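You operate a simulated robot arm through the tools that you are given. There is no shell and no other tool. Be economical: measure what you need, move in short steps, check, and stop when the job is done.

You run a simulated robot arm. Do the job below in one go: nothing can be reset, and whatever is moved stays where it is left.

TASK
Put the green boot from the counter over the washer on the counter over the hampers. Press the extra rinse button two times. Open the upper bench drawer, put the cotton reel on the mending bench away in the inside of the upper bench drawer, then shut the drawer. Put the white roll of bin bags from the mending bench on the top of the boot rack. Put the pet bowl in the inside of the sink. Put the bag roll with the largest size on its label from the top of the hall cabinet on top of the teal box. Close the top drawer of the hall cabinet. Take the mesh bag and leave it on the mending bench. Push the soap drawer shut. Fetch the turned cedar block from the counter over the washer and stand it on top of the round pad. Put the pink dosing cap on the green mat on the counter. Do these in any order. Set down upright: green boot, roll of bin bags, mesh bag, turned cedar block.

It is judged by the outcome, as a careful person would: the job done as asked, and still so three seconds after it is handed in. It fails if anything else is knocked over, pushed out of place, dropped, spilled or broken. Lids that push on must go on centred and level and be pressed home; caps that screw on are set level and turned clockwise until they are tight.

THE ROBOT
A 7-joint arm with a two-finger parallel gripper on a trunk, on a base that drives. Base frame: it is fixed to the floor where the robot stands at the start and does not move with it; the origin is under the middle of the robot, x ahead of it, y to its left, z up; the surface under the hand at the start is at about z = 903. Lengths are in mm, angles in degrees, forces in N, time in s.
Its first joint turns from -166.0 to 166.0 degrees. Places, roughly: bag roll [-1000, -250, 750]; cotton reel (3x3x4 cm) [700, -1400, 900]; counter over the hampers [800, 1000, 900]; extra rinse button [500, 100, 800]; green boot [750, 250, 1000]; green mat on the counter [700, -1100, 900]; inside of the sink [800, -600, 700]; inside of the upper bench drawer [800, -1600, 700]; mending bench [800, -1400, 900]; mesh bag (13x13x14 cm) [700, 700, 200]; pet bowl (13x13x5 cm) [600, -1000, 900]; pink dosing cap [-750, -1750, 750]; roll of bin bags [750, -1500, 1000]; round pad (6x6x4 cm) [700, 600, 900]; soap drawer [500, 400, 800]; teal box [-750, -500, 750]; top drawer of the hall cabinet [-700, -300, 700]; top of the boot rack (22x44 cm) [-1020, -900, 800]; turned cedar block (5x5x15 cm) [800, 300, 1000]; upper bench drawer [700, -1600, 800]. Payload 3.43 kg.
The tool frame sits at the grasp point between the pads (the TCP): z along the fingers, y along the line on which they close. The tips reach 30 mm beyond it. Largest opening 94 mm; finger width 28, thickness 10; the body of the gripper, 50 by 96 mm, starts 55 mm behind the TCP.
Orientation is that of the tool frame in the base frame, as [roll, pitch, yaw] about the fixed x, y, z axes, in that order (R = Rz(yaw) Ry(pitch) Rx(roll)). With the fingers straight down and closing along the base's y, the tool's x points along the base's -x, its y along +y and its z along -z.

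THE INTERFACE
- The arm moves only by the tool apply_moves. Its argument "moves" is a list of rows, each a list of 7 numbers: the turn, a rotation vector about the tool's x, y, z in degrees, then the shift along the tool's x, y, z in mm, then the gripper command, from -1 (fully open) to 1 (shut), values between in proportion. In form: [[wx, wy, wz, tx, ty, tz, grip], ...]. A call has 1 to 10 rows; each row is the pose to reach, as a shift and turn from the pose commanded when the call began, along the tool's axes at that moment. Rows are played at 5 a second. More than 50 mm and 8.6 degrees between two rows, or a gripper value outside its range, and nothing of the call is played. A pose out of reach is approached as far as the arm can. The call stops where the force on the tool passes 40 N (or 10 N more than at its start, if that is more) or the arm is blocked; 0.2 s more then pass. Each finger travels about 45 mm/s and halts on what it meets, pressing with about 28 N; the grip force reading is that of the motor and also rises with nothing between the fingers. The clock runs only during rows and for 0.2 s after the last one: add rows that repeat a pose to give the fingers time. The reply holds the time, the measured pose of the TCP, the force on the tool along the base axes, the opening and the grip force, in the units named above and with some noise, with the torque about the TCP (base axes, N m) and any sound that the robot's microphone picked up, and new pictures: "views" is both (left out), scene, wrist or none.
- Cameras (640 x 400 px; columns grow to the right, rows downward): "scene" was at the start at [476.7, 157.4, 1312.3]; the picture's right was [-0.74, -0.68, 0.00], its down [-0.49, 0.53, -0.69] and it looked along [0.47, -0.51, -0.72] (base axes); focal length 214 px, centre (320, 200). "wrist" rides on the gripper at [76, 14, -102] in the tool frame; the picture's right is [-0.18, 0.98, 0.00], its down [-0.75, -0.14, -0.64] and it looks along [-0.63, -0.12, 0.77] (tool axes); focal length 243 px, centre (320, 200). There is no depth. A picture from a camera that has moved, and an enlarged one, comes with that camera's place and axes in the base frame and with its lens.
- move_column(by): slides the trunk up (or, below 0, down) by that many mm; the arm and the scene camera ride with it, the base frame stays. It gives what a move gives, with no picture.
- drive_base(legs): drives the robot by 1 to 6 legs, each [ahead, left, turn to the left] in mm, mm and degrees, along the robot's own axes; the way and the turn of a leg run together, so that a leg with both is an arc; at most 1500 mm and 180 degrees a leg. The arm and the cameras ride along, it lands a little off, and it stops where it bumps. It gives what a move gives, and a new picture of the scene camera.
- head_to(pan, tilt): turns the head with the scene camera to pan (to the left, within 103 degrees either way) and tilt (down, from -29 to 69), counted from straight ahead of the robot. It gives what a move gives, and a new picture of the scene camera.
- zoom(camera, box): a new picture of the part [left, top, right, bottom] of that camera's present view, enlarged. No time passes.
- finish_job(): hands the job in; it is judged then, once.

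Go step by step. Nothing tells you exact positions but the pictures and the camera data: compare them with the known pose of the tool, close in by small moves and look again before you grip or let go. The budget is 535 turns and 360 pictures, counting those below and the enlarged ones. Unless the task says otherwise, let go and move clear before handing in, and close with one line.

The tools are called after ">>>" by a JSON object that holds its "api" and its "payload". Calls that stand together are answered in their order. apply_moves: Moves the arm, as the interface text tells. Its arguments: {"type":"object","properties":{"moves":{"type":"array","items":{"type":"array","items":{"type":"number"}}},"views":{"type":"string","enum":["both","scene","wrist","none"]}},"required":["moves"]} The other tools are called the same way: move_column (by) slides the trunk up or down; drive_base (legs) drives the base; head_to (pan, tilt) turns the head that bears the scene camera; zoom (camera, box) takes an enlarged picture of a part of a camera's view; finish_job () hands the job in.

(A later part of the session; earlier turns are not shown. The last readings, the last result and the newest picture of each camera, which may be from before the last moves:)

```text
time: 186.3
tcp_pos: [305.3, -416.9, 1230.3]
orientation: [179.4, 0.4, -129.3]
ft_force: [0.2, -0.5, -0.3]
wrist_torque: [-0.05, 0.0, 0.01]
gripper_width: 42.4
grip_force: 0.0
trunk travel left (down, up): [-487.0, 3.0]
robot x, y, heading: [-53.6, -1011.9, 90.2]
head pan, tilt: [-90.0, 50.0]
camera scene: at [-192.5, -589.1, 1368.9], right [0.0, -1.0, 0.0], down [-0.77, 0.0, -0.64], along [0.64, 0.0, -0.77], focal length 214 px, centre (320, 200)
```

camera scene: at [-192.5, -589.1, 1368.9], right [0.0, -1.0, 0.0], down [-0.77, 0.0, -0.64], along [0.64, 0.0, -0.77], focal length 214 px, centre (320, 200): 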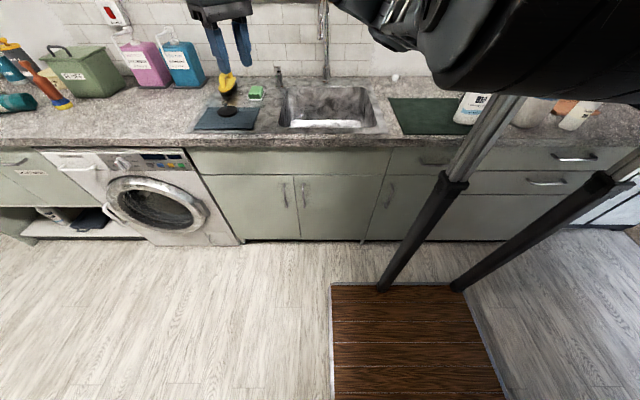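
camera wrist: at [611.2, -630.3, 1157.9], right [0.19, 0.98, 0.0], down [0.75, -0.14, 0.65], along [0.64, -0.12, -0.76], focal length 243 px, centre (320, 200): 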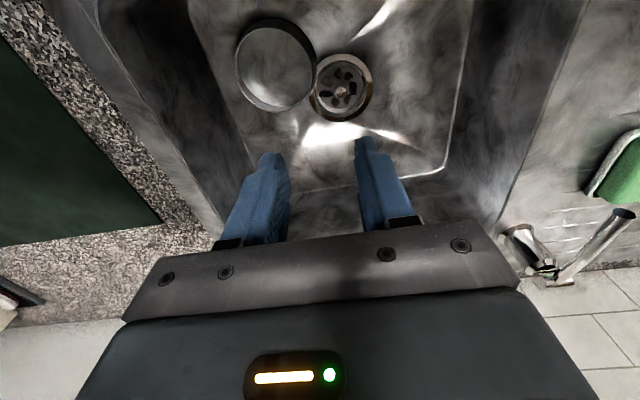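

>>> {"api": "drive_base", "payload": {"legs": [[0, 0, -135]]}}

>>> {"api": "head_to", "payload": {"pan": -5, "tilt": 55}}

```text
time: 192.3
tcp_pos: [118.9, -1684.6, 1230.4]
orientation: [179.3, 0.3, 96.0]
ft_force: [0.6, -0.2, -0.5]
wrist_torque: [0.03, -0.03, -0.01]
gripper_width: 42.2
grip_force: 0.1
trunk travel left (down, up): [-487.0, 3.0]
robot x, y, heading: [-53.6, -1012.0, -44.6]
head pan, tilt: [-90.0, 50.0]
camera scene: at [344.0, -1208.4, 1368.9], right [-0.71, 0.7, 0.0], down [0.54, 0.55, -0.64], along [-0.45, -0.46, -0.77], focal length 214 px, centre (320, 200)
```

scene: 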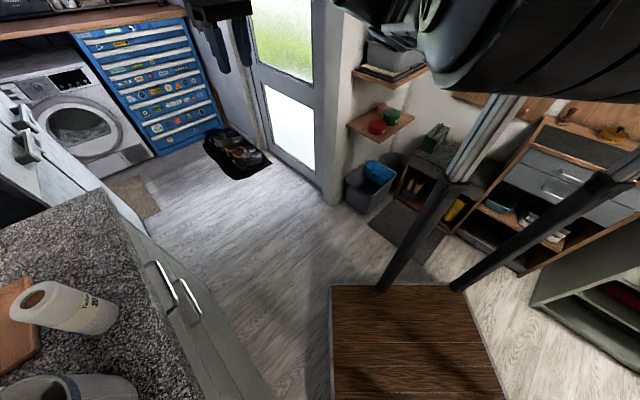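

```text
time: 193.9
tcp_pos: [118.6, -1686.7, 1229.6]
orientation: [179.5, 0.4, 96.0]
ft_force: [0.0, 0.7, -0.3]
wrist_torque: [0.05, 0.02, 0.03]
gripper_width: 42.1
grip_force: 0.0
trunk travel left (down, up): [-487.0, 3.0]
robot x, y, heading: [-54.5, -1016.2, -44.3]
head pan, tilt: [-5.0, 55.0]
camera scene: at [444.8, -1208.4, 1362.4], right [-0.76, -0.65, 0.0], down [-0.53, 0.62, -0.57], along [0.37, -0.44, -0.82], focal length 214 px, centre (320, 200)
```

scene: 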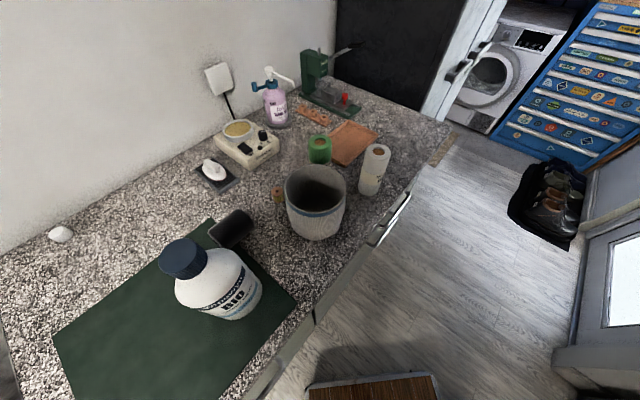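

>>> {"api": "apply_moves", "payload": {"moves": [[-8.5, 0, 0, 2, 22, 10, 0.1], [-17, 0, 0, 4, 44, 20, 0.1], [-25.5, 0, 0, 6, 66, 30, 0.1], [-34, 0, 0, 8, 88, 40, 0.1], [-42.5, 0, 0, 10, 110, 50, 0.1], [-51, 0, 0, 12, 132, 60, 0.1], [-59.5, 0, 0, 14, 154, 70, 0.1], [-68, 0, 0, 16, 176, 80, 0.1], [-76.5, 0, 0, 18, 198, 90, 0.1], [-85, 0, 0, 20, 220, 100, 0.1]]}}

```text
time: 196.1
tcp_pos: [335.1, -1644.9, 1131.4]
orientation: [94.4, 0.6, 96.0]
ft_force: [0.5, 0.7, 0.7]
wrist_torque: [0.03, 0.0, 0.0]
gripper_width: 42.3
grip_force: 0.1
trunk travel left (down, up): [-487.0, 3.0]
robot x, y, heading: [-50.6, -1016.4, -44.5]
head pan, tilt: [-5.0, 55.0]
camera scene: at [444.6, -1208.6, 1362.5], right [-0.76, -0.65, 0.0], down [-0.53, 0.62, -0.57], along [0.37, -0.44, -0.82], focal length 214 px, centre (320, 200)
camera wrist: at [227.4, -1577.2, 1153.5], right [0.09, -0.17, 0.98], down [-0.57, -0.82, -0.09], along [0.82, -0.55, -0.17], focal length 243 px, centre (320, 200)
```

scene: 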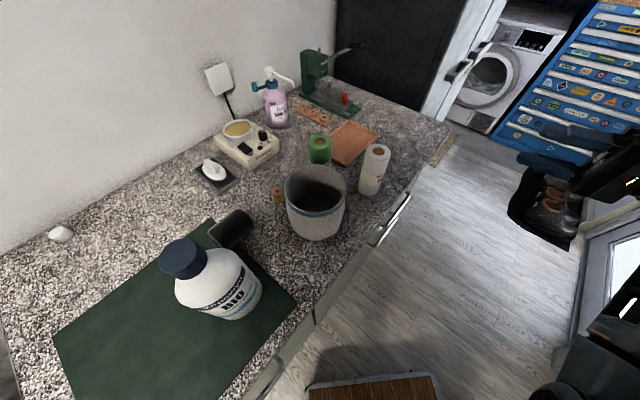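
wrist: 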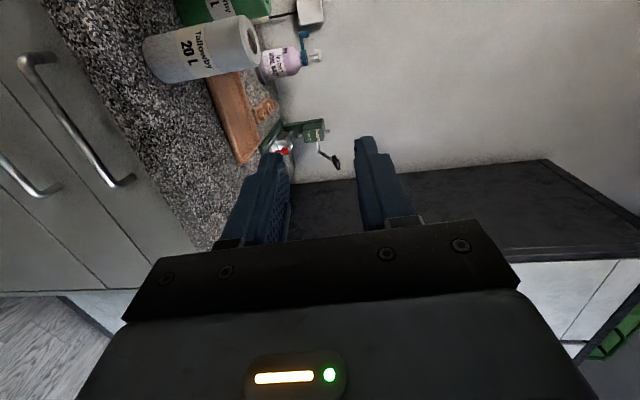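

>>> {"api": "move_column", "payload": {"by": -300}}

>>> {"api": "apply_moves", "payload": {"moves": [[0, 0, 0, 0, 0, 0, -0.2]]}}

```text
time: 199.1
tcp_pos: [336.7, -1643.9, 832.0]
orientation: [94.4, 0.3, 96.0]
ft_force: [0.3, -0.2, -0.1]
wrist_torque: [0.0, 0.01, -0.01]
gripper_width: 42.3
grip_force: 0.1
trunk travel left (down, up): [-187.0, 303.0]
robot x, y, heading: [-56.6, -1014.9, -44.5]
head pan, tilt: [-5.0, 55.0]
```

```text
time: 199.5
tcp_pos: [336.5, -1644.1, 831.6]
orientation: [94.4, 0.4, 96.0]
ft_force: [0.2, -0.5, 0.4]
wrist_torque: [0.0, -0.02, 0.02]
gripper_width: 56.6
grip_force: 0.2
trunk travel left (down, up): [-187.0, 303.0]
robot x, y, heading: [-53.7, -1015.4, -44.5]
head pan, tilt: [-5.0, 55.0]
camera scene: at [444.9, -1208.3, 1062.4], right [-0.76, -0.65, 0.0], down [-0.53, 0.62, -0.57], along [0.37, -0.44, -0.82], focal length 214 px, centre (320, 200)
camera wrist: at [227.7, -1577.1, 853.9], right [0.09, -0.17, 0.98], down [-0.57, -0.82, -0.09], along [0.82, -0.55, -0.17], focal length 243 px, centre (320, 200)
```

scene: 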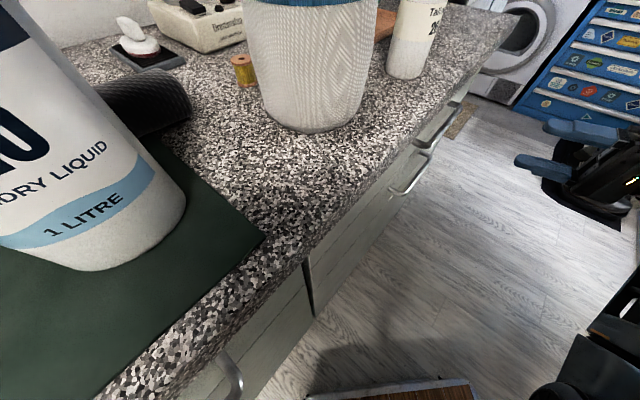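
wrist: 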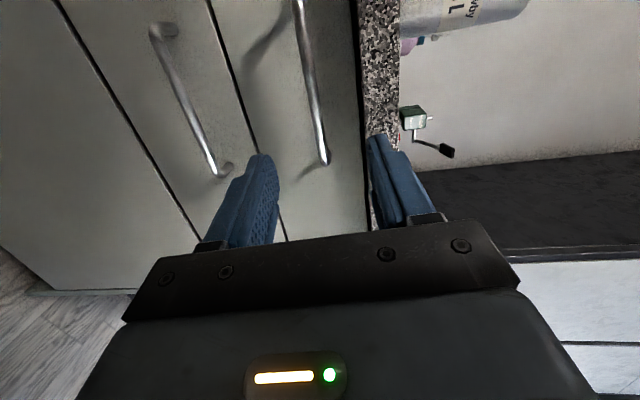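

>>> {"api": "apply_moves", "payload": {"moves": [[-2, -3, 0, 5, -5, 40, -0.1], [-4.4, -6, 0, 10, -10, 80, 0], [-4.4, -6, 0, 11, -10, 106, 0]], "views": "wrist"}}

```text
time: 200.3
tcp_pos: [437.1, -1624.0, 812.8]
orientation: [89.9, 0.7, 90.0]
ft_force: [0.0, 0.2, -0.7]
wrist_torque: [0.02, -0.02, 0.01]
gripper_width: 46.9
grip_force: 0.0
trunk travel left (down, up): [-187.0, 303.0]
robot x, y, heading: [-51.6, -1014.4, -44.5]
head pan, tilt: [-5.0, 55.0]
camera wrist: at [335.4, -1544.7, 826.8], right [0.0, -0.17, 0.98], down [-0.64, -0.75, -0.13], along [0.77, -0.63, -0.11], focal length 243 px, centre (320, 200)
```

wrist: 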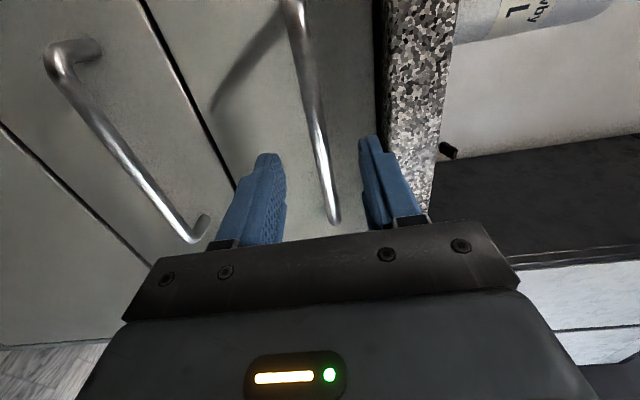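

>>> {"api": "apply_moves", "payload": {"moves": [[0, 0, 0, 0, -2, 30, 0], [0, 0, 0, 0, -3, 50, 0], [0, 0, 0, 0, -3, 60, 0]], "views": "wrist"}}

```text
time: 201.1
tcp_pos: [494.6, -1622.6, 809.6]
orientation: [89.9, 0.5, 89.9]
ft_force: [-8.0, 2.9, -0.2]
wrist_torque: [-0.05, -0.22, 0.21]
gripper_width: 46.5
grip_force: 0.0
trunk travel left (down, up): [-187.0, 303.0]
robot x, y, heading: [-55.1, -1013.5, -44.2]
head pan, tilt: [-5.0, 55.0]
stopped in row 3: the force on the tool passed its limit at 45 N (the readings are from after the stop); the commanded pose is now the measured one
camera wrist: at [391.1, -1544.2, 823.2], right [0.0, -0.17, 0.98], down [-0.64, -0.75, -0.13], along [0.77, -0.63, -0.11], focal length 243 px, centre (320, 200)
```

wrist: 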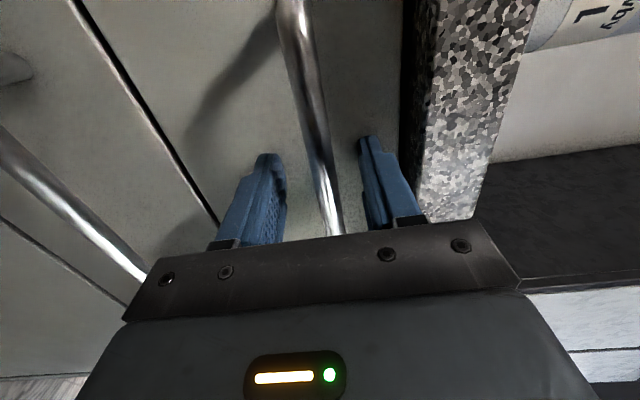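

>>> {"api": "apply_moves", "payload": {"moves": [[0, 0, 0, 0, 0, -4, 0], [0, 0, 0, 0, 0, -4, 0.5], [0, 0, 0, 0, 0, -4, 1], [0, 0, 0, 0, 0, -4, 1], [0, 0, 0, 0, 0, -4, 1]], "views": "wrist"}}

```text
time: 202.3
tcp_pos: [489.2, -1620.9, 812.3]
orientation: [89.8, 0.9, 90.0]
ft_force: [2.6, -3.6, 37.7]
wrist_torque: [0.91, 0.0, 0.58]
gripper_width: 16.7
grip_force: 45.4
trunk travel left (down, up): [-187.0, 303.0]
robot x, y, heading: [-55.1, -1009.5, -44.3]
head pan, tilt: [-5.0, 55.0]
camera wrist: at [387.3, -1543.6, 826.3], right [0.0, -0.17, 0.99], down [-0.64, -0.76, -0.13], along [0.77, -0.63, -0.11], focal length 243 px, centre (320, 200)
```

wrist: 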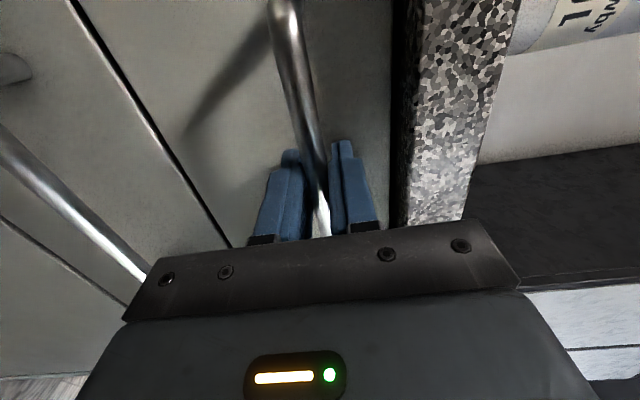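

>>> {"api": "apply_moves", "payload": {"moves": [[0, 0, 0, 0, 4, 0, 1], [0, 0, 0, 0, 5, 0, 1]], "views": "none"}}

>>> {"api": "apply_moves", "payload": {"moves": [[0, 0, 0, 0, 0, -15, 1], [0, 0, 0, 0, 0, -30, 1], [0, 0, 0, 0, 0, -50, 1], [0, 0, 0, 0, 0, -70, 1]], "views": "none"}}

```text
time: 202.9
tcp_pos: [489.4, -1621.8, 813.3]
orientation: [90.1, 0.5, 89.9]
ft_force: [-2.4, -2.8, 17.7]
wrist_torque: [0.73, 0.01, 0.55]
gripper_width: 16.2
grip_force: 45.0
trunk travel left (down, up): [-187.0, 303.0]
robot x, y, heading: [-54.0, -1013.1, -44.5]
head pan, tilt: [-5.0, 55.0]
```

```text
time: 203.9
tcp_pos: [419.0, -1621.0, 813.0]
orientation: [90.2, 0.5, 90.0]
ft_force: [-0.3, -0.5, -4.2]
wrist_torque: [0.61, -0.01, -0.35]
gripper_width: 16.4
grip_force: 45.1
trunk travel left (down, up): [-187.0, 303.0]
robot x, y, heading: [-52.9, -1013.1, -44.4]
head pan, tilt: [-5.0, 55.0]
```

>>> {"api": "apply_moves", "payload": {"moves": [[0, 0, 0, 0, 0, -25, 1], [0, 0, 0, 0, 0, -50, 1], [0, 0, 0, 0, 0, -75, 1], [0, 0, 0, 0, 0, -100, 1], [0, 0, 0, 0, 0, -120, 1]]}}

```text
time: 205.3
tcp_pos: [299.9, -1620.8, 812.7]
orientation: [90.3, 0.2, 90.1]
ft_force: [2.6, -2.7, -8.4]
wrist_torque: [0.29, 0.07, 0.15]
gripper_width: 16.4
grip_force: 44.8
trunk travel left (down, up): [-187.0, 303.0]
robot x, y, heading: [-54.8, -1009.2, -44.5]
head pan, tilt: [-5.0, 55.0]
stopped in row 5: the force on the tool passed its limit at 41 N (the readings are from after the stop); the commanded pose is now the measured one
camera scene: at [444.7, -1208.3, 1062.8], right [-0.76, -0.65, 0.0], down [-0.53, 0.62, -0.57], along [0.37, -0.44, -0.82], focal length 214 px, centre (320, 200)
camera wrist: at [196.8, -1543.8, 828.2], right [0.01, -0.18, 0.98], down [-0.64, -0.76, -0.13], along [0.77, -0.63, -0.12], focal length 243 px, centre (320, 200)
```

scene: 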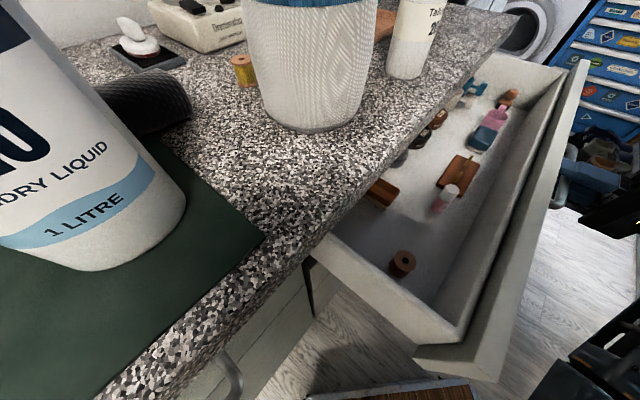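
wrist: 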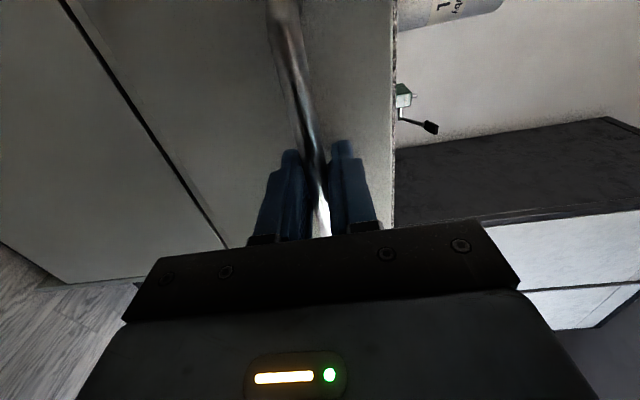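

Drawer is fully open. Releasing the handle and backing off.

>>> {"api": "apply_moves", "payload": {"moves": [[0, 0, 0, 0, 0, 0, 0.5], [0, 0, 0, 0, 0, 0, 0], [0, 0, 0, 0, 0, 0, -0.2], [0, 0, 0, 0, 0, -30, -0.2], [0, 0, 0, 0, 0, -70, -0.2]], "views": "none"}}

>>> {"api": "move_column", "payload": {"by": 300}}

>>> {"api": "zoom", "payload": {"camera": "scene", "box": [200, 90, 460, 300]}}

```text
time: 206.5
tcp_pos: [227.2, -1622.7, 813.9]
orientation: [90.1, 0.4, 90.3]
ft_force: [-0.2, 0.3, -0.1]
wrist_torque: [0.02, 0.04, -0.01]
gripper_width: 56.2
grip_force: 0.0
trunk travel left (down, up): [-187.0, 303.0]
robot x, y, heading: [-52.9, -1011.9, -44.4]
head pan, tilt: [-5.0, 55.0]
```

```text
time: 209.5
tcp_pos: [229.2, -1623.2, 1113.9]
orientation: [90.2, 0.4, 90.1]
ft_force: [0.0, 0.1, 0.2]
wrist_torque: [0.04, -0.03, 0.02]
gripper_width: 56.1
grip_force: 0.1
trunk travel left (down, up): [-487.0, 3.0]
robot x, y, heading: [-58.9, -1011.3, -44.6]
head pan, tilt: [-5.0, 55.0]
```

```text
1.90 times, centred on (330, 195) of scene
camera zoom: at [444.6, -1208.1, 1362.3], right [-0.76, -0.65, 0.0], down [-0.53, 0.62, -0.57], along [0.37, -0.44, -0.82], focal length 408 px, centre (301, 210)
```

zoom: 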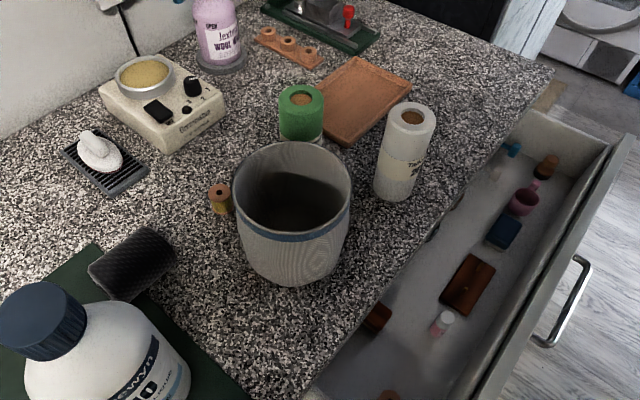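

>>> {"api": "apply_moves", "payload": {"moves": [[8.5, 0, 0, 20, 8, 43, -0.2], [17, 0, 0, 40, 16, 86, -0.2], [25.5, 0, 0, 60, 24, 129, -0.2], [34, 0, 0, 80, 32, 172, -0.2], [42.5, 0, 0, 100, 40, 215, -0.2], [51, 0, 0, 120, 48, 258, -0.2], [59.5, 0, 0, 140, 54, 301, -0.2], [68, 0, 0, 160, 60, 344, -0.2], [76.5, 0, 0, 180, 66, 387, -0.2], [85, 0, 0, 200, 70, 430, -0.2]]}}

```text
time: 211.7
tcp_pos: [654.9, -1422.1, 1181.1]
orientation: [175.3, 0.5, 90.1]
ft_force: [0.1, -1.1, -0.1]
wrist_torque: [0.02, -0.06, 0.0]
gripper_width: 56.4
grip_force: 0.0
trunk travel left (down, up): [-487.0, 3.0]
robot x, y, heading: [-55.5, -1010.3, -44.8]
head pan, tilt: [-5.0, 55.0]
camera scene: at [443.8, -1208.9, 1362.4], right [-0.76, -0.65, 0.0], down [-0.53, 0.62, -0.57], along [0.37, -0.44, -0.82], focal length 214 px, centre (320, 200)
camera wrist: at [661.7, -1342.9, 1284.5], right [0.98, -0.18, 0.08], down [-0.19, -0.75, 0.63], along [-0.05, -0.64, -0.77], focal length 243 px, centre (320, 200)
```

scene: 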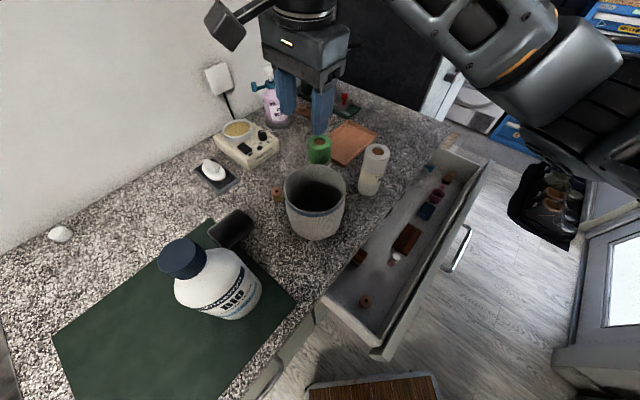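
wrist: 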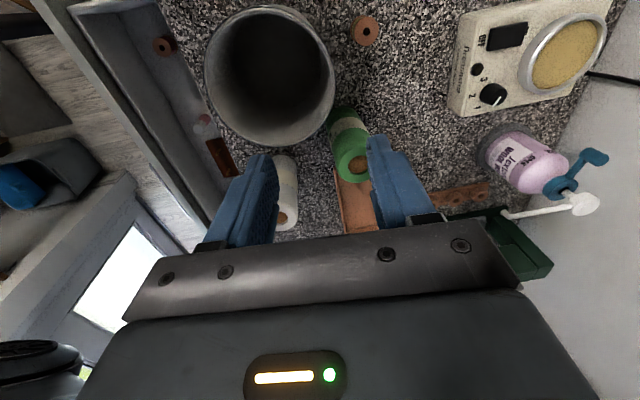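

>>> {"api": "apply_moves", "payload": {"moves": [[4, 0, 0, 10, 20, 20, -0.1], [8, 0, 0, 19, 40, 40, -0.1], [12, 0, 0, 28, 60, 75, -0.1], [16, 0, 0, 38, 72, 110, -0.1], [19.7, 0, 0, 38, 72, 150, -0.1]]}}

```text
time: 212.9
tcp_pos: [744.5, -1382.5, 1036.9]
orientation: [-165.1, 0.4, 90.3]
ft_force: [0.0, -1.4, -1.2]
wrist_torque: [0.04, -0.01, -0.03]
gripper_width: 51.6
grip_force: 0.0
trunk travel left (down, up): [-487.0, 3.0]
robot x, y, heading: [-54.1, -1011.0, -44.5]
head pan, tilt: [-5.0, 55.0]
camera scene: at [444.3, -1208.3, 1362.5], right [-0.76, -0.65, 0.0], down [-0.53, 0.62, -0.57], along [0.37, -0.44, -0.82], focal length 214 px, centre (320, 200)
camera wrist: at [784.1, -1304.5, 1132.4], right [0.95, -0.18, -0.25], down [0.03, -0.75, 0.66], along [-0.31, -0.64, -0.71], focal length 243 px, centre (320, 200)
```

scene: 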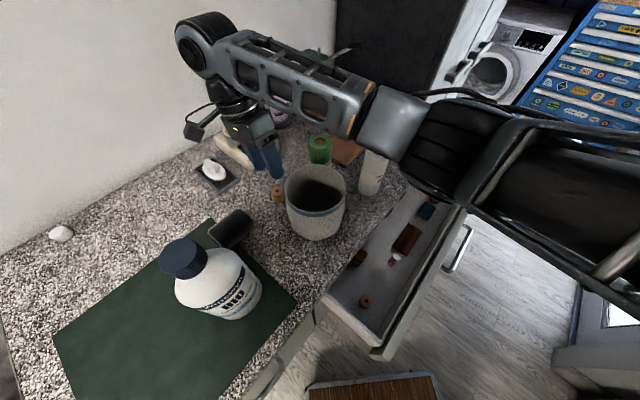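
wrist: 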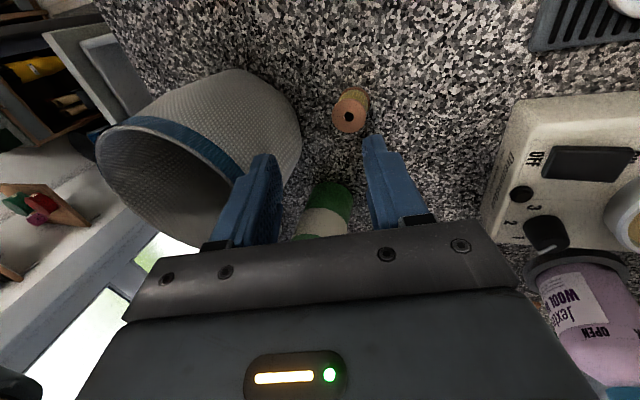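

>>> {"api": "apply_moves", "payload": {"moves": [[0, 0, 0, 1, 13, 46, -0.1], [0, 0, 0, 1, 21, 75, -0.1]], "views": "wrist"}}

```text
time: 213.5
tcp_pos: [744.5, -1384.8, 958.3]
orientation: [-165.1, 0.4, 90.2]
ft_force: [-0.5, -0.7, -0.2]
wrist_torque: [-0.03, -0.03, 0.0]
gripper_width: 51.6
grip_force: 0.0
trunk travel left (down, up): [-487.0, 3.0]
robot x, y, heading: [-55.3, -1011.4, -44.5]
head pan, tilt: [-5.0, 55.0]
camera wrist: at [784.8, -1305.8, 1054.2], right [0.95, -0.18, -0.25], down [0.03, -0.75, 0.66], along [-0.31, -0.64, -0.71], focal length 243 px, centre (320, 200)
```

wrist: 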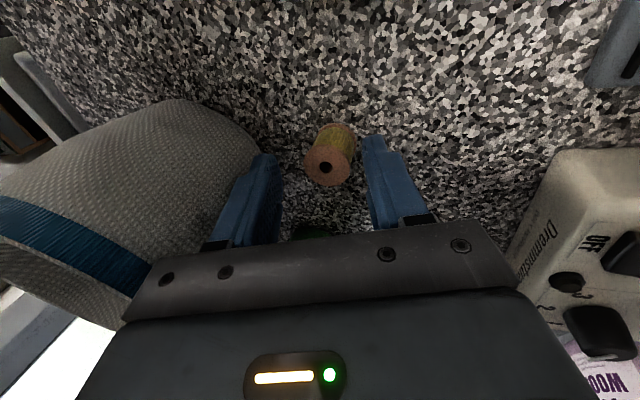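

>>> {"api": "apply_moves", "payload": {"moves": [[0, 0, 0, 0, 3, 10, -0.1], [0, 0, 0, 0, 5, 19, -0.1], [0, 0, 0, 0, 5, 19, 0.4], [0, 0, 0, 0, 5, 19, 1], [0, 0, 0, 0, 5, 19, 1], [0, 0, 0, 0, 5, 19, 1]], "views": "wrist"}}

```text
time: 214.9
tcp_pos: [744.7, -1383.6, 940.9]
orientation: [-165.1, 0.4, 90.2]
ft_force: [2.4, -1.8, 6.8]
wrist_torque: [-0.12, -0.17, 0.02]
gripper_width: 31.4
grip_force: 28.0
trunk travel left (down, up): [-487.0, 3.0]
robot x, y, heading: [-54.9, -1011.2, -44.6]
head pan, tilt: [-5.0, 55.0]
camera wrist: at [784.7, -1305.3, 1035.5], right [0.95, -0.18, -0.25], down [0.03, -0.75, 0.66], along [-0.31, -0.64, -0.71], focal length 243 px, centre (320, 200)
```

wrist: 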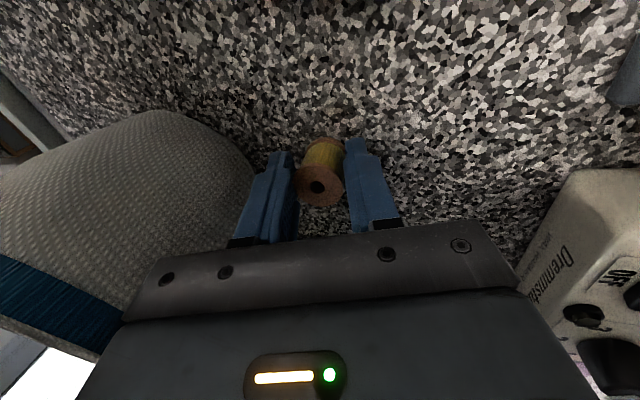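

>>> {"api": "apply_moves", "payload": {"moves": [[0, 0, 0, 0, -8, -30, 1], [0, 0, 0, 0, -20, -75, 1], [-5, 0, 0, 0, -32, -118, 1], [-10, 0, 0, 0, -44, -160, 1], [-15, 0, 0, 0, -50, -185, 1]]}}

```text
time: 216.1
tcp_pos: [744.0, -1380.5, 1128.8]
orientation: [179.9, 0.5, 90.0]
ft_force: [-0.4, 1.0, -0.8]
wrist_torque: [0.01, 0.01, 0.01]
gripper_width: 26.5
grip_force: 27.7
trunk travel left (down, up): [-487.0, 3.0]
robot x, y, heading: [-56.9, -1014.0, -44.6]
head pan, tilt: [-5.0, 55.0]
camera scene: at [444.8, -1208.0, 1362.3], right [-0.76, -0.65, 0.0], down [-0.53, 0.62, -0.57], along [0.37, -0.44, -0.82], focal length 214 px, centre (320, 200)
camera wrist: at [757.5, -1301.7, 1232.3], right [0.98, -0.18, 0.0], down [-0.14, -0.75, 0.65], along [-0.12, -0.64, -0.76], focal length 243 px, centre (320, 200)
```

scene: 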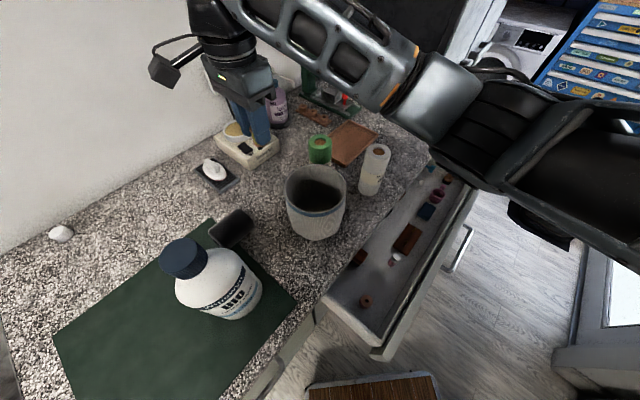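
wrist: 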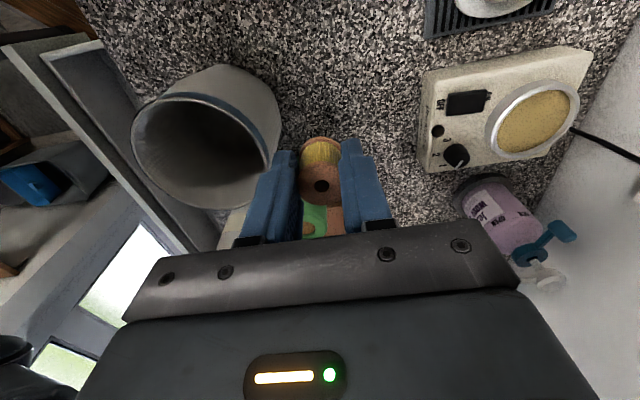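

>>> {"api": "apply_moves", "payload": {"moves": [[0, 0, 0, -9, -48, -10, 1], [0, 0, 0, -18, -96, -10, 1], [0, 0, 0, -27, -143, -10, 1], [0, 0, 0, -36, -190, -10, 1], [0, 0, 0, -45, -238, -10, 1], [0, 0, 0, -54, -286, -10, 1], [0, 0, 0, -64, -334, -10, 1], [0, 0, 0, -64, -334, 38, 1]]}}

```text
time: 217.9
tcp_pos: [409.1, -1446.4, 1092.7]
orientation: [179.9, 0.3, 90.1]
ft_force: [-0.5, 0.3, 0.7]
wrist_torque: [-0.01, 0.01, -0.01]
gripper_width: 26.6
grip_force: 27.2
trunk travel left (down, up): [-487.0, 3.0]
robot x, y, heading: [-53.7, -1014.3, -44.5]
head pan, tilt: [-5.0, 55.0]
camera scene: at [444.4, -1208.2, 1362.5], right [-0.76, -0.65, 0.0], down [-0.53, 0.62, -0.57], along [0.37, -0.44, -0.82], focal length 214 px, centre (320, 200)
camera wrist: at [422.4, -1368.1, 1195.5], right [0.98, -0.18, 0.0], down [-0.14, -0.75, 0.65], along [-0.12, -0.64, -0.76], focal length 243 px, centre (320, 200)
```

scene: 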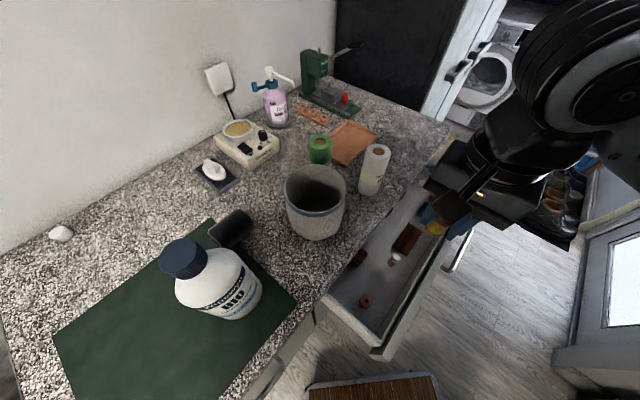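
wrist: 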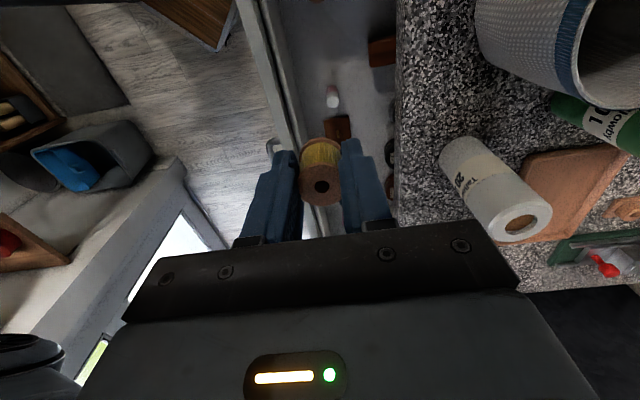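

>>> {"api": "apply_moves", "payload": {"moves": [[0, 0, 0, 0, 14, 45, 1], [0, 0, 0, 0, 14, 90, 1], [0, 0, 0, 0, 14, 135, 1], [0, 0, 0, 0, 14, 180, 1], [0, 0, 0, 0, 14, 225, 1]]}}

```text
time: 219.1
tcp_pos: [424.5, -1447.1, 869.2]
orientation: [179.9, 0.4, 90.2]
ft_force: [-0.5, 0.2, -0.5]
wrist_torque: [0.02, 0.0, -0.01]
gripper_width: 26.8
grip_force: 27.8
trunk travel left (down, up): [-487.0, 3.0]
robot x, y, heading: [-54.8, -1009.8, -44.5]
head pan, tilt: [-5.0, 55.0]
camera scene: at [444.6, -1208.1, 1362.5], right [-0.76, -0.65, 0.0], down [-0.53, 0.62, -0.57], along [0.37, -0.44, -0.82], focal length 214 px, centre (320, 200)
camera wrist: at [438.3, -1369.8, 972.4], right [0.98, -0.18, 0.0], down [-0.14, -0.75, 0.65], along [-0.11, -0.64, -0.76], focal length 243 px, centre (320, 200)
```

scene: 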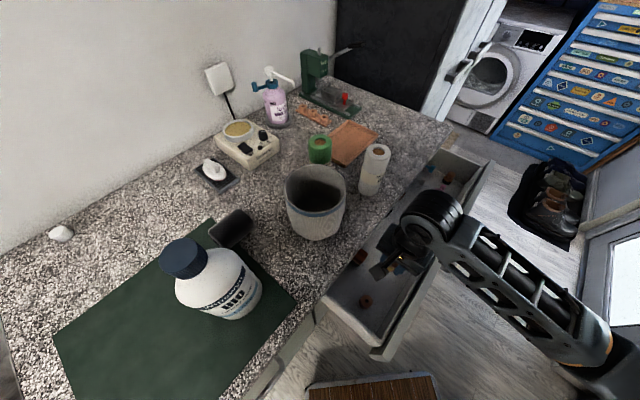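
wrist: 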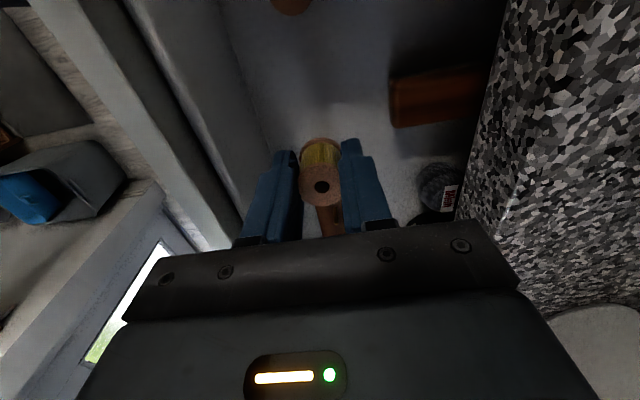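

>>> {"api": "apply_moves", "payload": {"moves": [[0, 0, 0, 0, 0, 40, 1], [0, 0, 0, 0, 0, 60, 1], [0, 0, 0, 0, 0, 72, 1], [0, 0, 0, 0, 0, 80, 1], [0, 0, 0, 0, 0, 86, 1]], "views": "wrist"}}

```text
time: 220.3
tcp_pos: [423.1, -1448.1, 782.9]
orientation: [179.9, 0.4, 90.2]
ft_force: [0.0, -0.1, -0.2]
wrist_torque: [0.02, 0.04, -0.04]
gripper_width: 27.0
grip_force: 28.4
trunk travel left (down, up): [-487.0, 3.0]
robot x, y, heading: [-53.7, -1012.8, -44.7]
head pan, tilt: [-5.0, 55.0]
camera wrist: at [437.5, -1370.4, 885.1], right [0.98, -0.18, 0.0], down [-0.14, -0.75, 0.65], along [-0.12, -0.64, -0.76], focal length 243 px, centre (320, 200)
```

wrist: 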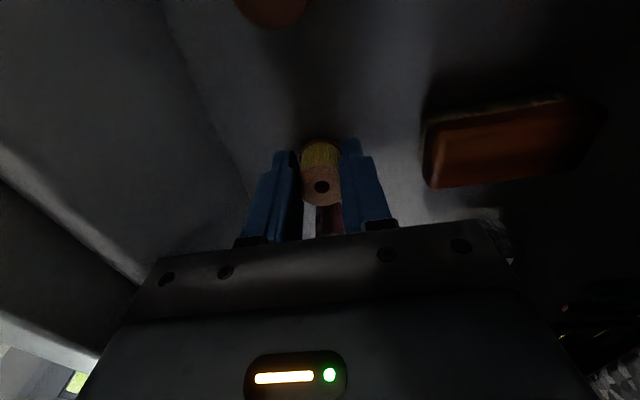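

>>> {"api": "apply_moves", "payload": {"moves": [[0, 0, 0, 0, 0, 6, 1], [0, 0, 0, 0, 0, 12, 1], [0, 0, 0, 0, 0, 17, 1], [0, 0, 0, 0, 0, 22, 1], [0, 0, 0, 0, 0, 27, 1]], "views": "none"}}

```text
time: 220.9
tcp_pos: [425.5, -1448.3, 774.9]
orientation: [179.4, 0.6, 90.2]
ft_force: [0.0, 2.5, 22.5]
wrist_torque: [-0.09, 0.15, -0.02]
gripper_width: 26.8
grip_force: 28.4
trunk travel left (down, up): [-487.0, 3.0]
robot x, y, heading: [-55.4, -1013.5, -44.5]
head pan, tilt: [-5.0, 55.0]
stopped in row 3: the force on the tool passed its limit at 51 N (the readings are from after the stop); the commanded pose is now the measured one
```

Contact with the drawer floor; releasing the reel and lifting out.

>>> {"api": "apply_moves", "payload": {"moves": [[0, 0, 0, 0, 0, -1, 0.5], [0, 0, 0, 0, 0, -2, 0.2], [0, 0, 0, 0, 0, -2, 0], [0, 0, 0, 0, 0, -2, 0]], "views": "wrist"}}

>>> {"api": "apply_moves", "payload": {"moves": [[0, 0, 0, 0, 0, -40, 0], [0, 0, 0, 0, 0, -85, 0], [0, 0, 0, 0, 0, -130, 0], [0, 0, 0, 0, 0, -175, 0], [0, 0, 0, 0, 0, -220, 0], [0, 0, 0, 0, 0, -265, 0], [0, 0, 0, 0, 0, -310, 0]]}}

```text
time: 221.9
tcp_pos: [422.6, -1448.3, 774.5]
orientation: [179.6, 0.6, 90.2]
ft_force: [-0.3, 0.3, -0.6]
wrist_torque: [-0.06, -0.01, 0.02]
gripper_width: 47.0
grip_force: 0.2
trunk travel left (down, up): [-487.0, 3.0]
robot x, y, heading: [-55.4, -1010.0, -44.5]
head pan, tilt: [-5.0, 55.0]
camera wrist: at [437.7, -1369.8, 877.2], right [0.98, -0.18, 0.01], down [-0.14, -0.75, 0.65], along [-0.11, -0.64, -0.76], focal length 243 px, centre (320, 200)
```

wrist: 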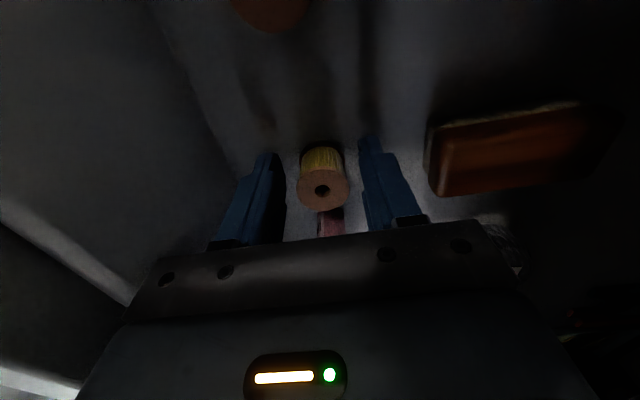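

```text
time: 223.5
tcp_pos: [422.7, -1446.3, 1083.3]
orientation: [179.6, 0.6, 90.2]
ft_force: [0.3, 0.2, -1.0]
wrist_torque: [0.0, 0.01, -0.01]
gripper_width: 47.2
grip_force: 0.1
trunk travel left (down, up): [-487.0, 3.0]
robot x, y, heading: [-50.6, -1009.2, -44.7]
head pan, tilt: [-5.0, 55.0]
camera scene: at [444.6, -1208.0, 1362.3], right [-0.76, -0.65, 0.0], down [-0.53, 0.62, -0.57], along [0.37, -0.44, -0.82], focal length 214 px, centre (320, 200)
camera wrist: at [436.8, -1367.8, 1185.6], right [0.98, -0.18, 0.01], down [-0.14, -0.75, 0.65], along [-0.11, -0.64, -0.76], focal length 243 px, centre (320, 200)
```

scene: 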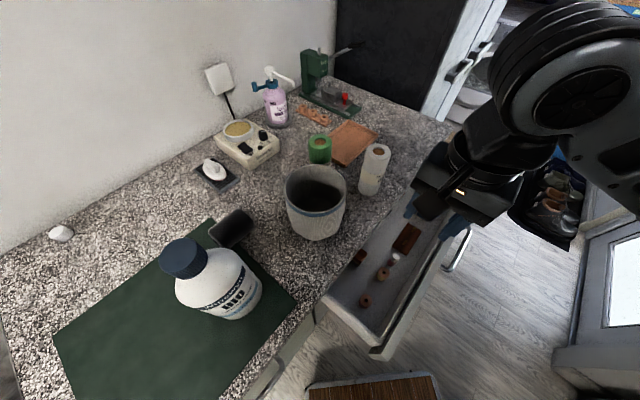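
wrist: 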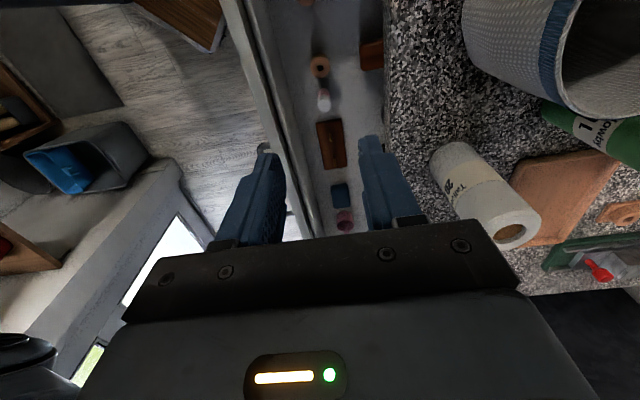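

>>> {"api": "apply_moves", "payload": {"moves": [[-8.5, 0, 0, -17, -20, -3, 0.5], [-17, 0, 0, -34, -40, -6, 1], [-25.5, 0, 0, -51, -60, -9, 1], [-34, 0, 0, -68, -80, -12, 1], [-42.5, 0, 0, -85, -100, -15, 1], [-51, 0, 0, -102, -120, -18, 1], [-59.5, 0, 0, -119, -140, -21, 1], [-68, 0, 0, -136, -160, -24, 1], [-76.5, 0, 0, -153, -180, -27, 1], [-85, 0, 0, -176, -196, -31, 1]], "views": "none"}}

>>> {"api": "move_column", "payload": {"by": -300}}

>>> {"api": "apply_moves", "payload": {"moves": [[-4.5, 0, 0, 0, 0, 0, 1]]}}

```text
time: 225.7
tcp_pos: [227.3, -1623.6, 1115.8]
orientation: [94.5, 0.6, 90.1]
ft_force: [0.2, -0.7, 0.9]
wrist_torque: [-0.01, -0.02, -0.01]
gripper_width: 0.0
grip_force: 27.4
trunk travel left (down, up): [-487.0, 3.0]
robot x, y, heading: [-55.8, -1011.1, -44.5]
head pan, tilt: [-5.0, 55.0]
```

```text
time: 228.7
tcp_pos: [226.8, -1624.4, 815.9]
orientation: [94.6, 0.5, 90.0]
ft_force: [-0.2, -0.2, -0.3]
wrist_torque: [0.0, 0.01, 0.01]
gripper_width: 0.1
grip_force: 27.7
trunk travel left (down, up): [-187.0, 303.0]
robot x, y, heading: [-53.8, -1013.5, -44.2]
head pan, tilt: [-5.0, 55.0]
```

```text
time: 229.1
tcp_pos: [227.3, -1622.6, 815.4]
orientation: [90.1, 0.4, 90.2]
ft_force: [-0.3, 0.0, 0.6]
wrist_torque: [-0.01, 0.03, -0.02]
gripper_width: 0.3
grip_force: 28.0
trunk travel left (down, up): [-187.0, 303.0]
robot x, y, heading: [-57.2, -1006.5, -44.4]
head pan, tilt: [-5.0, 55.0]
camera scene: at [444.5, -1208.1, 1062.4], right [-0.76, -0.65, 0.0], down [-0.53, 0.62, -0.57], along [0.37, -0.44, -0.82], focal length 214 px, centre (320, 200)
camera wrist: at [125.3, -1546.0, 829.6], right [0.0, -0.18, 0.98], down [-0.64, -0.76, -0.13], along [0.77, -0.63, -0.11], focal length 243 px, centre (320, 200)
```

scene: 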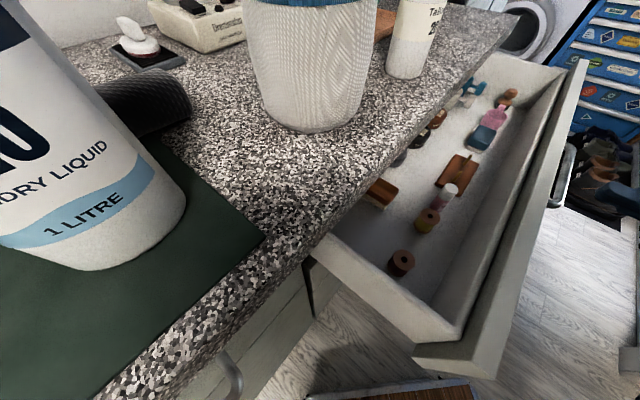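
wrist: 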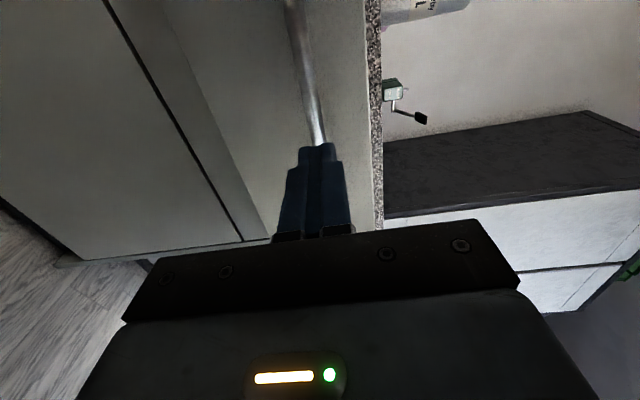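

>>> {"api": "apply_moves", "payload": {"moves": [[0, 0, 0, 0, -29, 0, 1], [0, 0, 0, 0, -29, 40, 1], [0, 0, 0, 0, -29, 70, 1], [0, 0, 0, 0, -29, 90, 1], [0, 0, 0, 0, -29, 110, 1], [0, 0, 0, 0, -29, 130, 1], [0, 0, 0, 0, -29, 150, 1]], "views": "none"}}

>>> {"api": "apply_moves", "payload": {"moves": [[0, 0, 0, 0, 0, 20, 1], [0, 0, 0, 0, 0, 40, 1], [0, 0, 0, 0, 0, 60, 1], [0, 0, 0, 0, 0, 80, 1], [0, 0, 0, 0, 0, 100, 1], [0, 0, 0, 0, 0, 112, 1], [0, 0, 0, 0, 0, 122, 1], [0, 0, 0, 0, 0, 130, 1]]}}

```text
time: 230.7
tcp_pos: [376.2, -1625.1, 786.1]
orientation: [90.2, 0.5, 90.1]
ft_force: [0.2, -0.6, -0.4]
wrist_torque: [0.05, -0.05, 0.01]
gripper_width: 0.0
grip_force: 27.5
trunk travel left (down, up): [-187.0, 303.0]
robot x, y, heading: [-52.3, -1010.3, -44.4]
head pan, tilt: [-5.0, 55.0]
```

```text
time: 232.3
tcp_pos: [493.5, -1625.0, 786.6]
orientation: [90.0, 0.4, 90.0]
ft_force: [-6.3, 4.2, 2.4]
wrist_torque: [-0.06, -0.12, 0.05]
gripper_width: 0.0
grip_force: 27.4
trunk travel left (down, up): [-187.0, 303.0]
robot x, y, heading: [-54.4, -1014.0, -44.6]
head pan, tilt: [-5.0, 55.0]
stopped in row 7: the force on the tool passed its limit at 58 N (the readings are from after the stop); the commanded pose is now the measured one
camera scene: at [443.9, -1207.9, 1062.6], right [-0.76, -0.65, 0.0], down [-0.53, 0.62, -0.57], along [0.37, -0.44, -0.82], focal length 214 px, centre (320, 200)
camera wrist: at [391.0, -1546.6, 800.9], right [0.0, -0.18, 0.98], down [-0.64, -0.76, -0.13], along [0.77, -0.63, -0.11], focal length 243 px, centre (320, 200)
```

scene: 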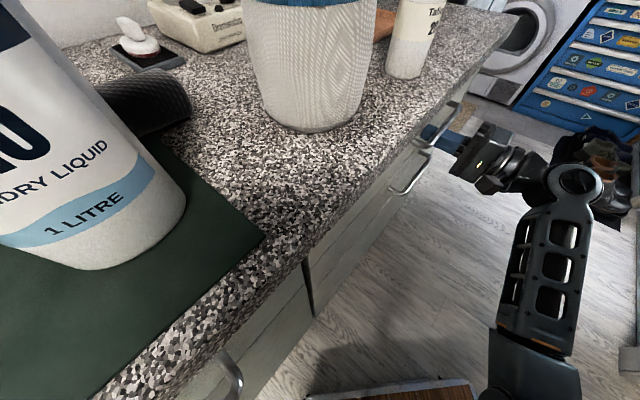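
wrist: 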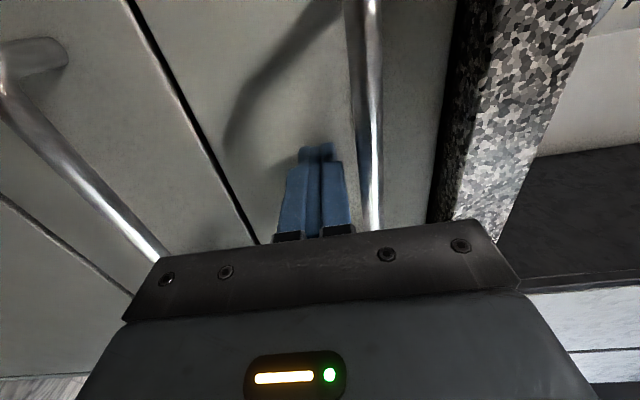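

Drawer is shut. Now the white bin-bag roll; retract, raise and move above it.

>>> {"api": "apply_moves", "payload": {"moves": [[0, 0, 0, 0, 0, -50, 1], [0, 0, 0, 0, 0, -100, 1], [0, 0, 0, 0, 0, -150, 0], [0, 0, 0, 0, 0, -200, -1]], "views": "none"}}

>>> {"api": "move_column", "payload": {"by": 300}}

>>> {"api": "apply_moves", "payload": {"moves": [[8.5, 0, 0, 0, 14, 10, -1], [17, 0, 0, 0, 28, 20, -1], [25.5, 0, 0, 0, 42, 30, -1], [34, 0, 0, 0, 56, 40, -1], [42.5, 0, 0, 0, 70, 50, -1], [51, 0, 0, 0, 84, 60, -1], [59.5, 0, 0, 0, 98, 70, -1], [68, 0, 0, 0, 112, 80, -1], [76.5, 0, 0, 0, 126, 90, -1], [85, 0, 0, 0, 140, 100, -1]]}}

```text
time: 233.3
tcp_pos: [295.9, -1625.7, 787.3]
orientation: [90.1, 0.6, 90.1]
ft_force: [0.2, -0.6, -0.3]
wrist_torque: [-0.02, -0.02, 0.03]
gripper_width: 49.2
grip_force: 0.0
trunk travel left (down, up): [-187.0, 303.0]
robot x, y, heading: [-53.2, -1010.6, -44.5]
head pan, tilt: [-5.0, 55.0]
```

```text
time: 236.3
tcp_pos: [296.4, -1625.1, 1086.9]
orientation: [90.1, 0.5, 90.1]
ft_force: [0.1, -0.8, 0.3]
wrist_torque: [0.01, 0.0, 0.0]
gripper_width: 94.2
grip_force: 0.1
trunk travel left (down, up): [-487.0, 3.0]
robot x, y, heading: [-54.0, -1010.7, -44.5]
head pan, tilt: [-5.0, 55.0]
```

```text
time: 238.5
tcp_pos: [394.1, -1624.2, 1227.4]
orientation: [175.2, 0.4, 90.0]
ft_force: [-0.1, 0.0, -0.1]
wrist_torque: [0.03, -0.03, -0.01]
gripper_width: 93.8
grip_force: 0.2
trunk travel left (down, up): [-487.0, 3.0]
robot x, y, heading: [-54.1, -1013.3, -44.5]
head pan, tilt: [-5.0, 55.0]
camera scene: at [444.0, -1208.3, 1362.3], right [-0.76, -0.65, 0.0], down [-0.53, 0.62, -0.57], along [0.37, -0.44, -0.82], focal length 214 px, centre (320, 200)
camera wrist: at [401.2, -1546.0, 1330.4], right [0.98, -0.18, 0.08], down [-0.19, -0.75, 0.63], along [-0.05, -0.64, -0.77], focal length 243 px, centre (320, 200)
```

scene: 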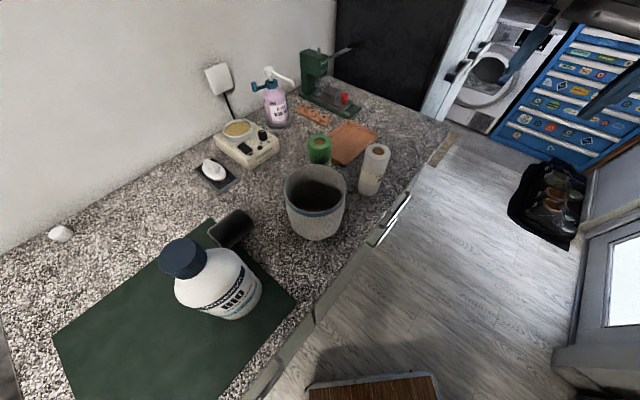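
wrist: 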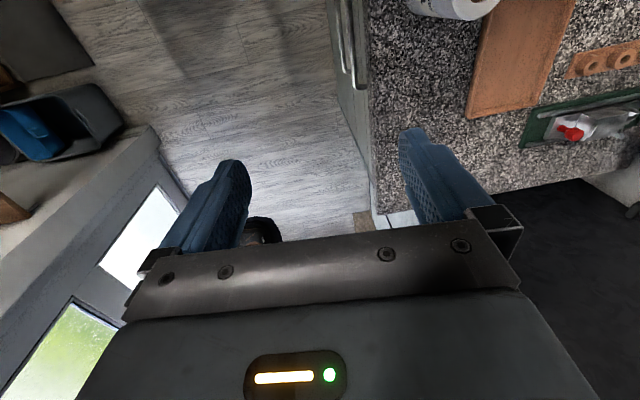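

>>> {"api": "apply_moves", "payload": {"moves": [[2, 0, 0, 16, 43, 10, -1], [4.8, 0, 0, 32, 86, 20, -1], [4.8, 0, 0, 48, 130, 30, -1], [4.8, 0, 0, 64, 173, 40, -1]]}}

```text
time: 239.5
tcp_pos: [571.6, -1560.2, 1200.4]
orientation: [179.9, 0.5, 89.9]
ft_force: [-0.8, -0.9, 0.0]
wrist_torque: [0.05, -0.05, -0.01]
gripper_width: 94.1
grip_force: 0.1
trunk travel left (down, up): [-487.0, 3.0]
robot x, y, heading: [-52.0, -1010.8, -44.8]
head pan, tilt: [-5.0, 55.0]
camera scene: at [443.5, -1208.8, 1362.6], right [-0.76, -0.65, 0.0], down [-0.53, 0.62, -0.57], along [0.37, -0.44, -0.82], focal length 214 px, centre (320, 200)
camera wrist: at [586.1, -1481.7, 1302.5], right [0.98, -0.19, 0.0], down [-0.14, -0.75, 0.65], along [-0.12, -0.64, -0.76], focal length 243 px, centre (320, 200)
```

scene: 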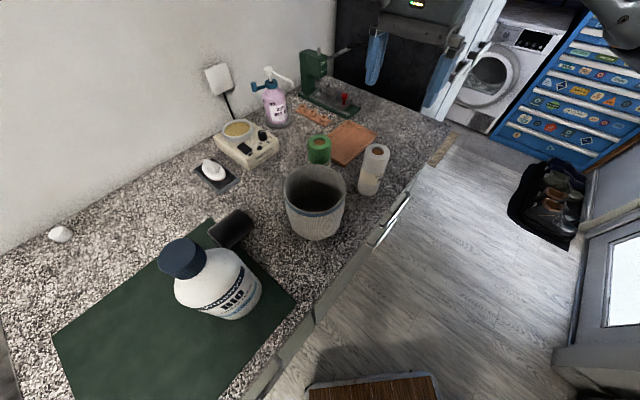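
wrist: 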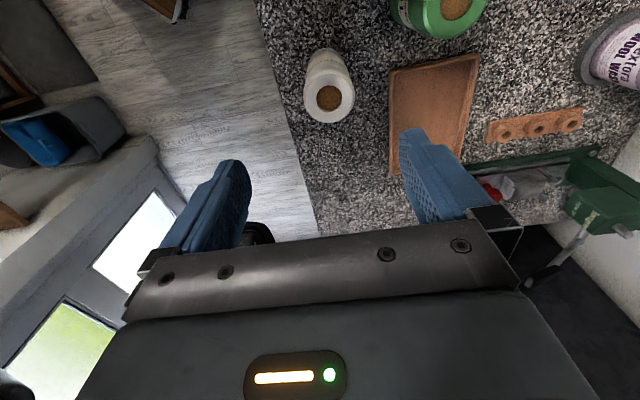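

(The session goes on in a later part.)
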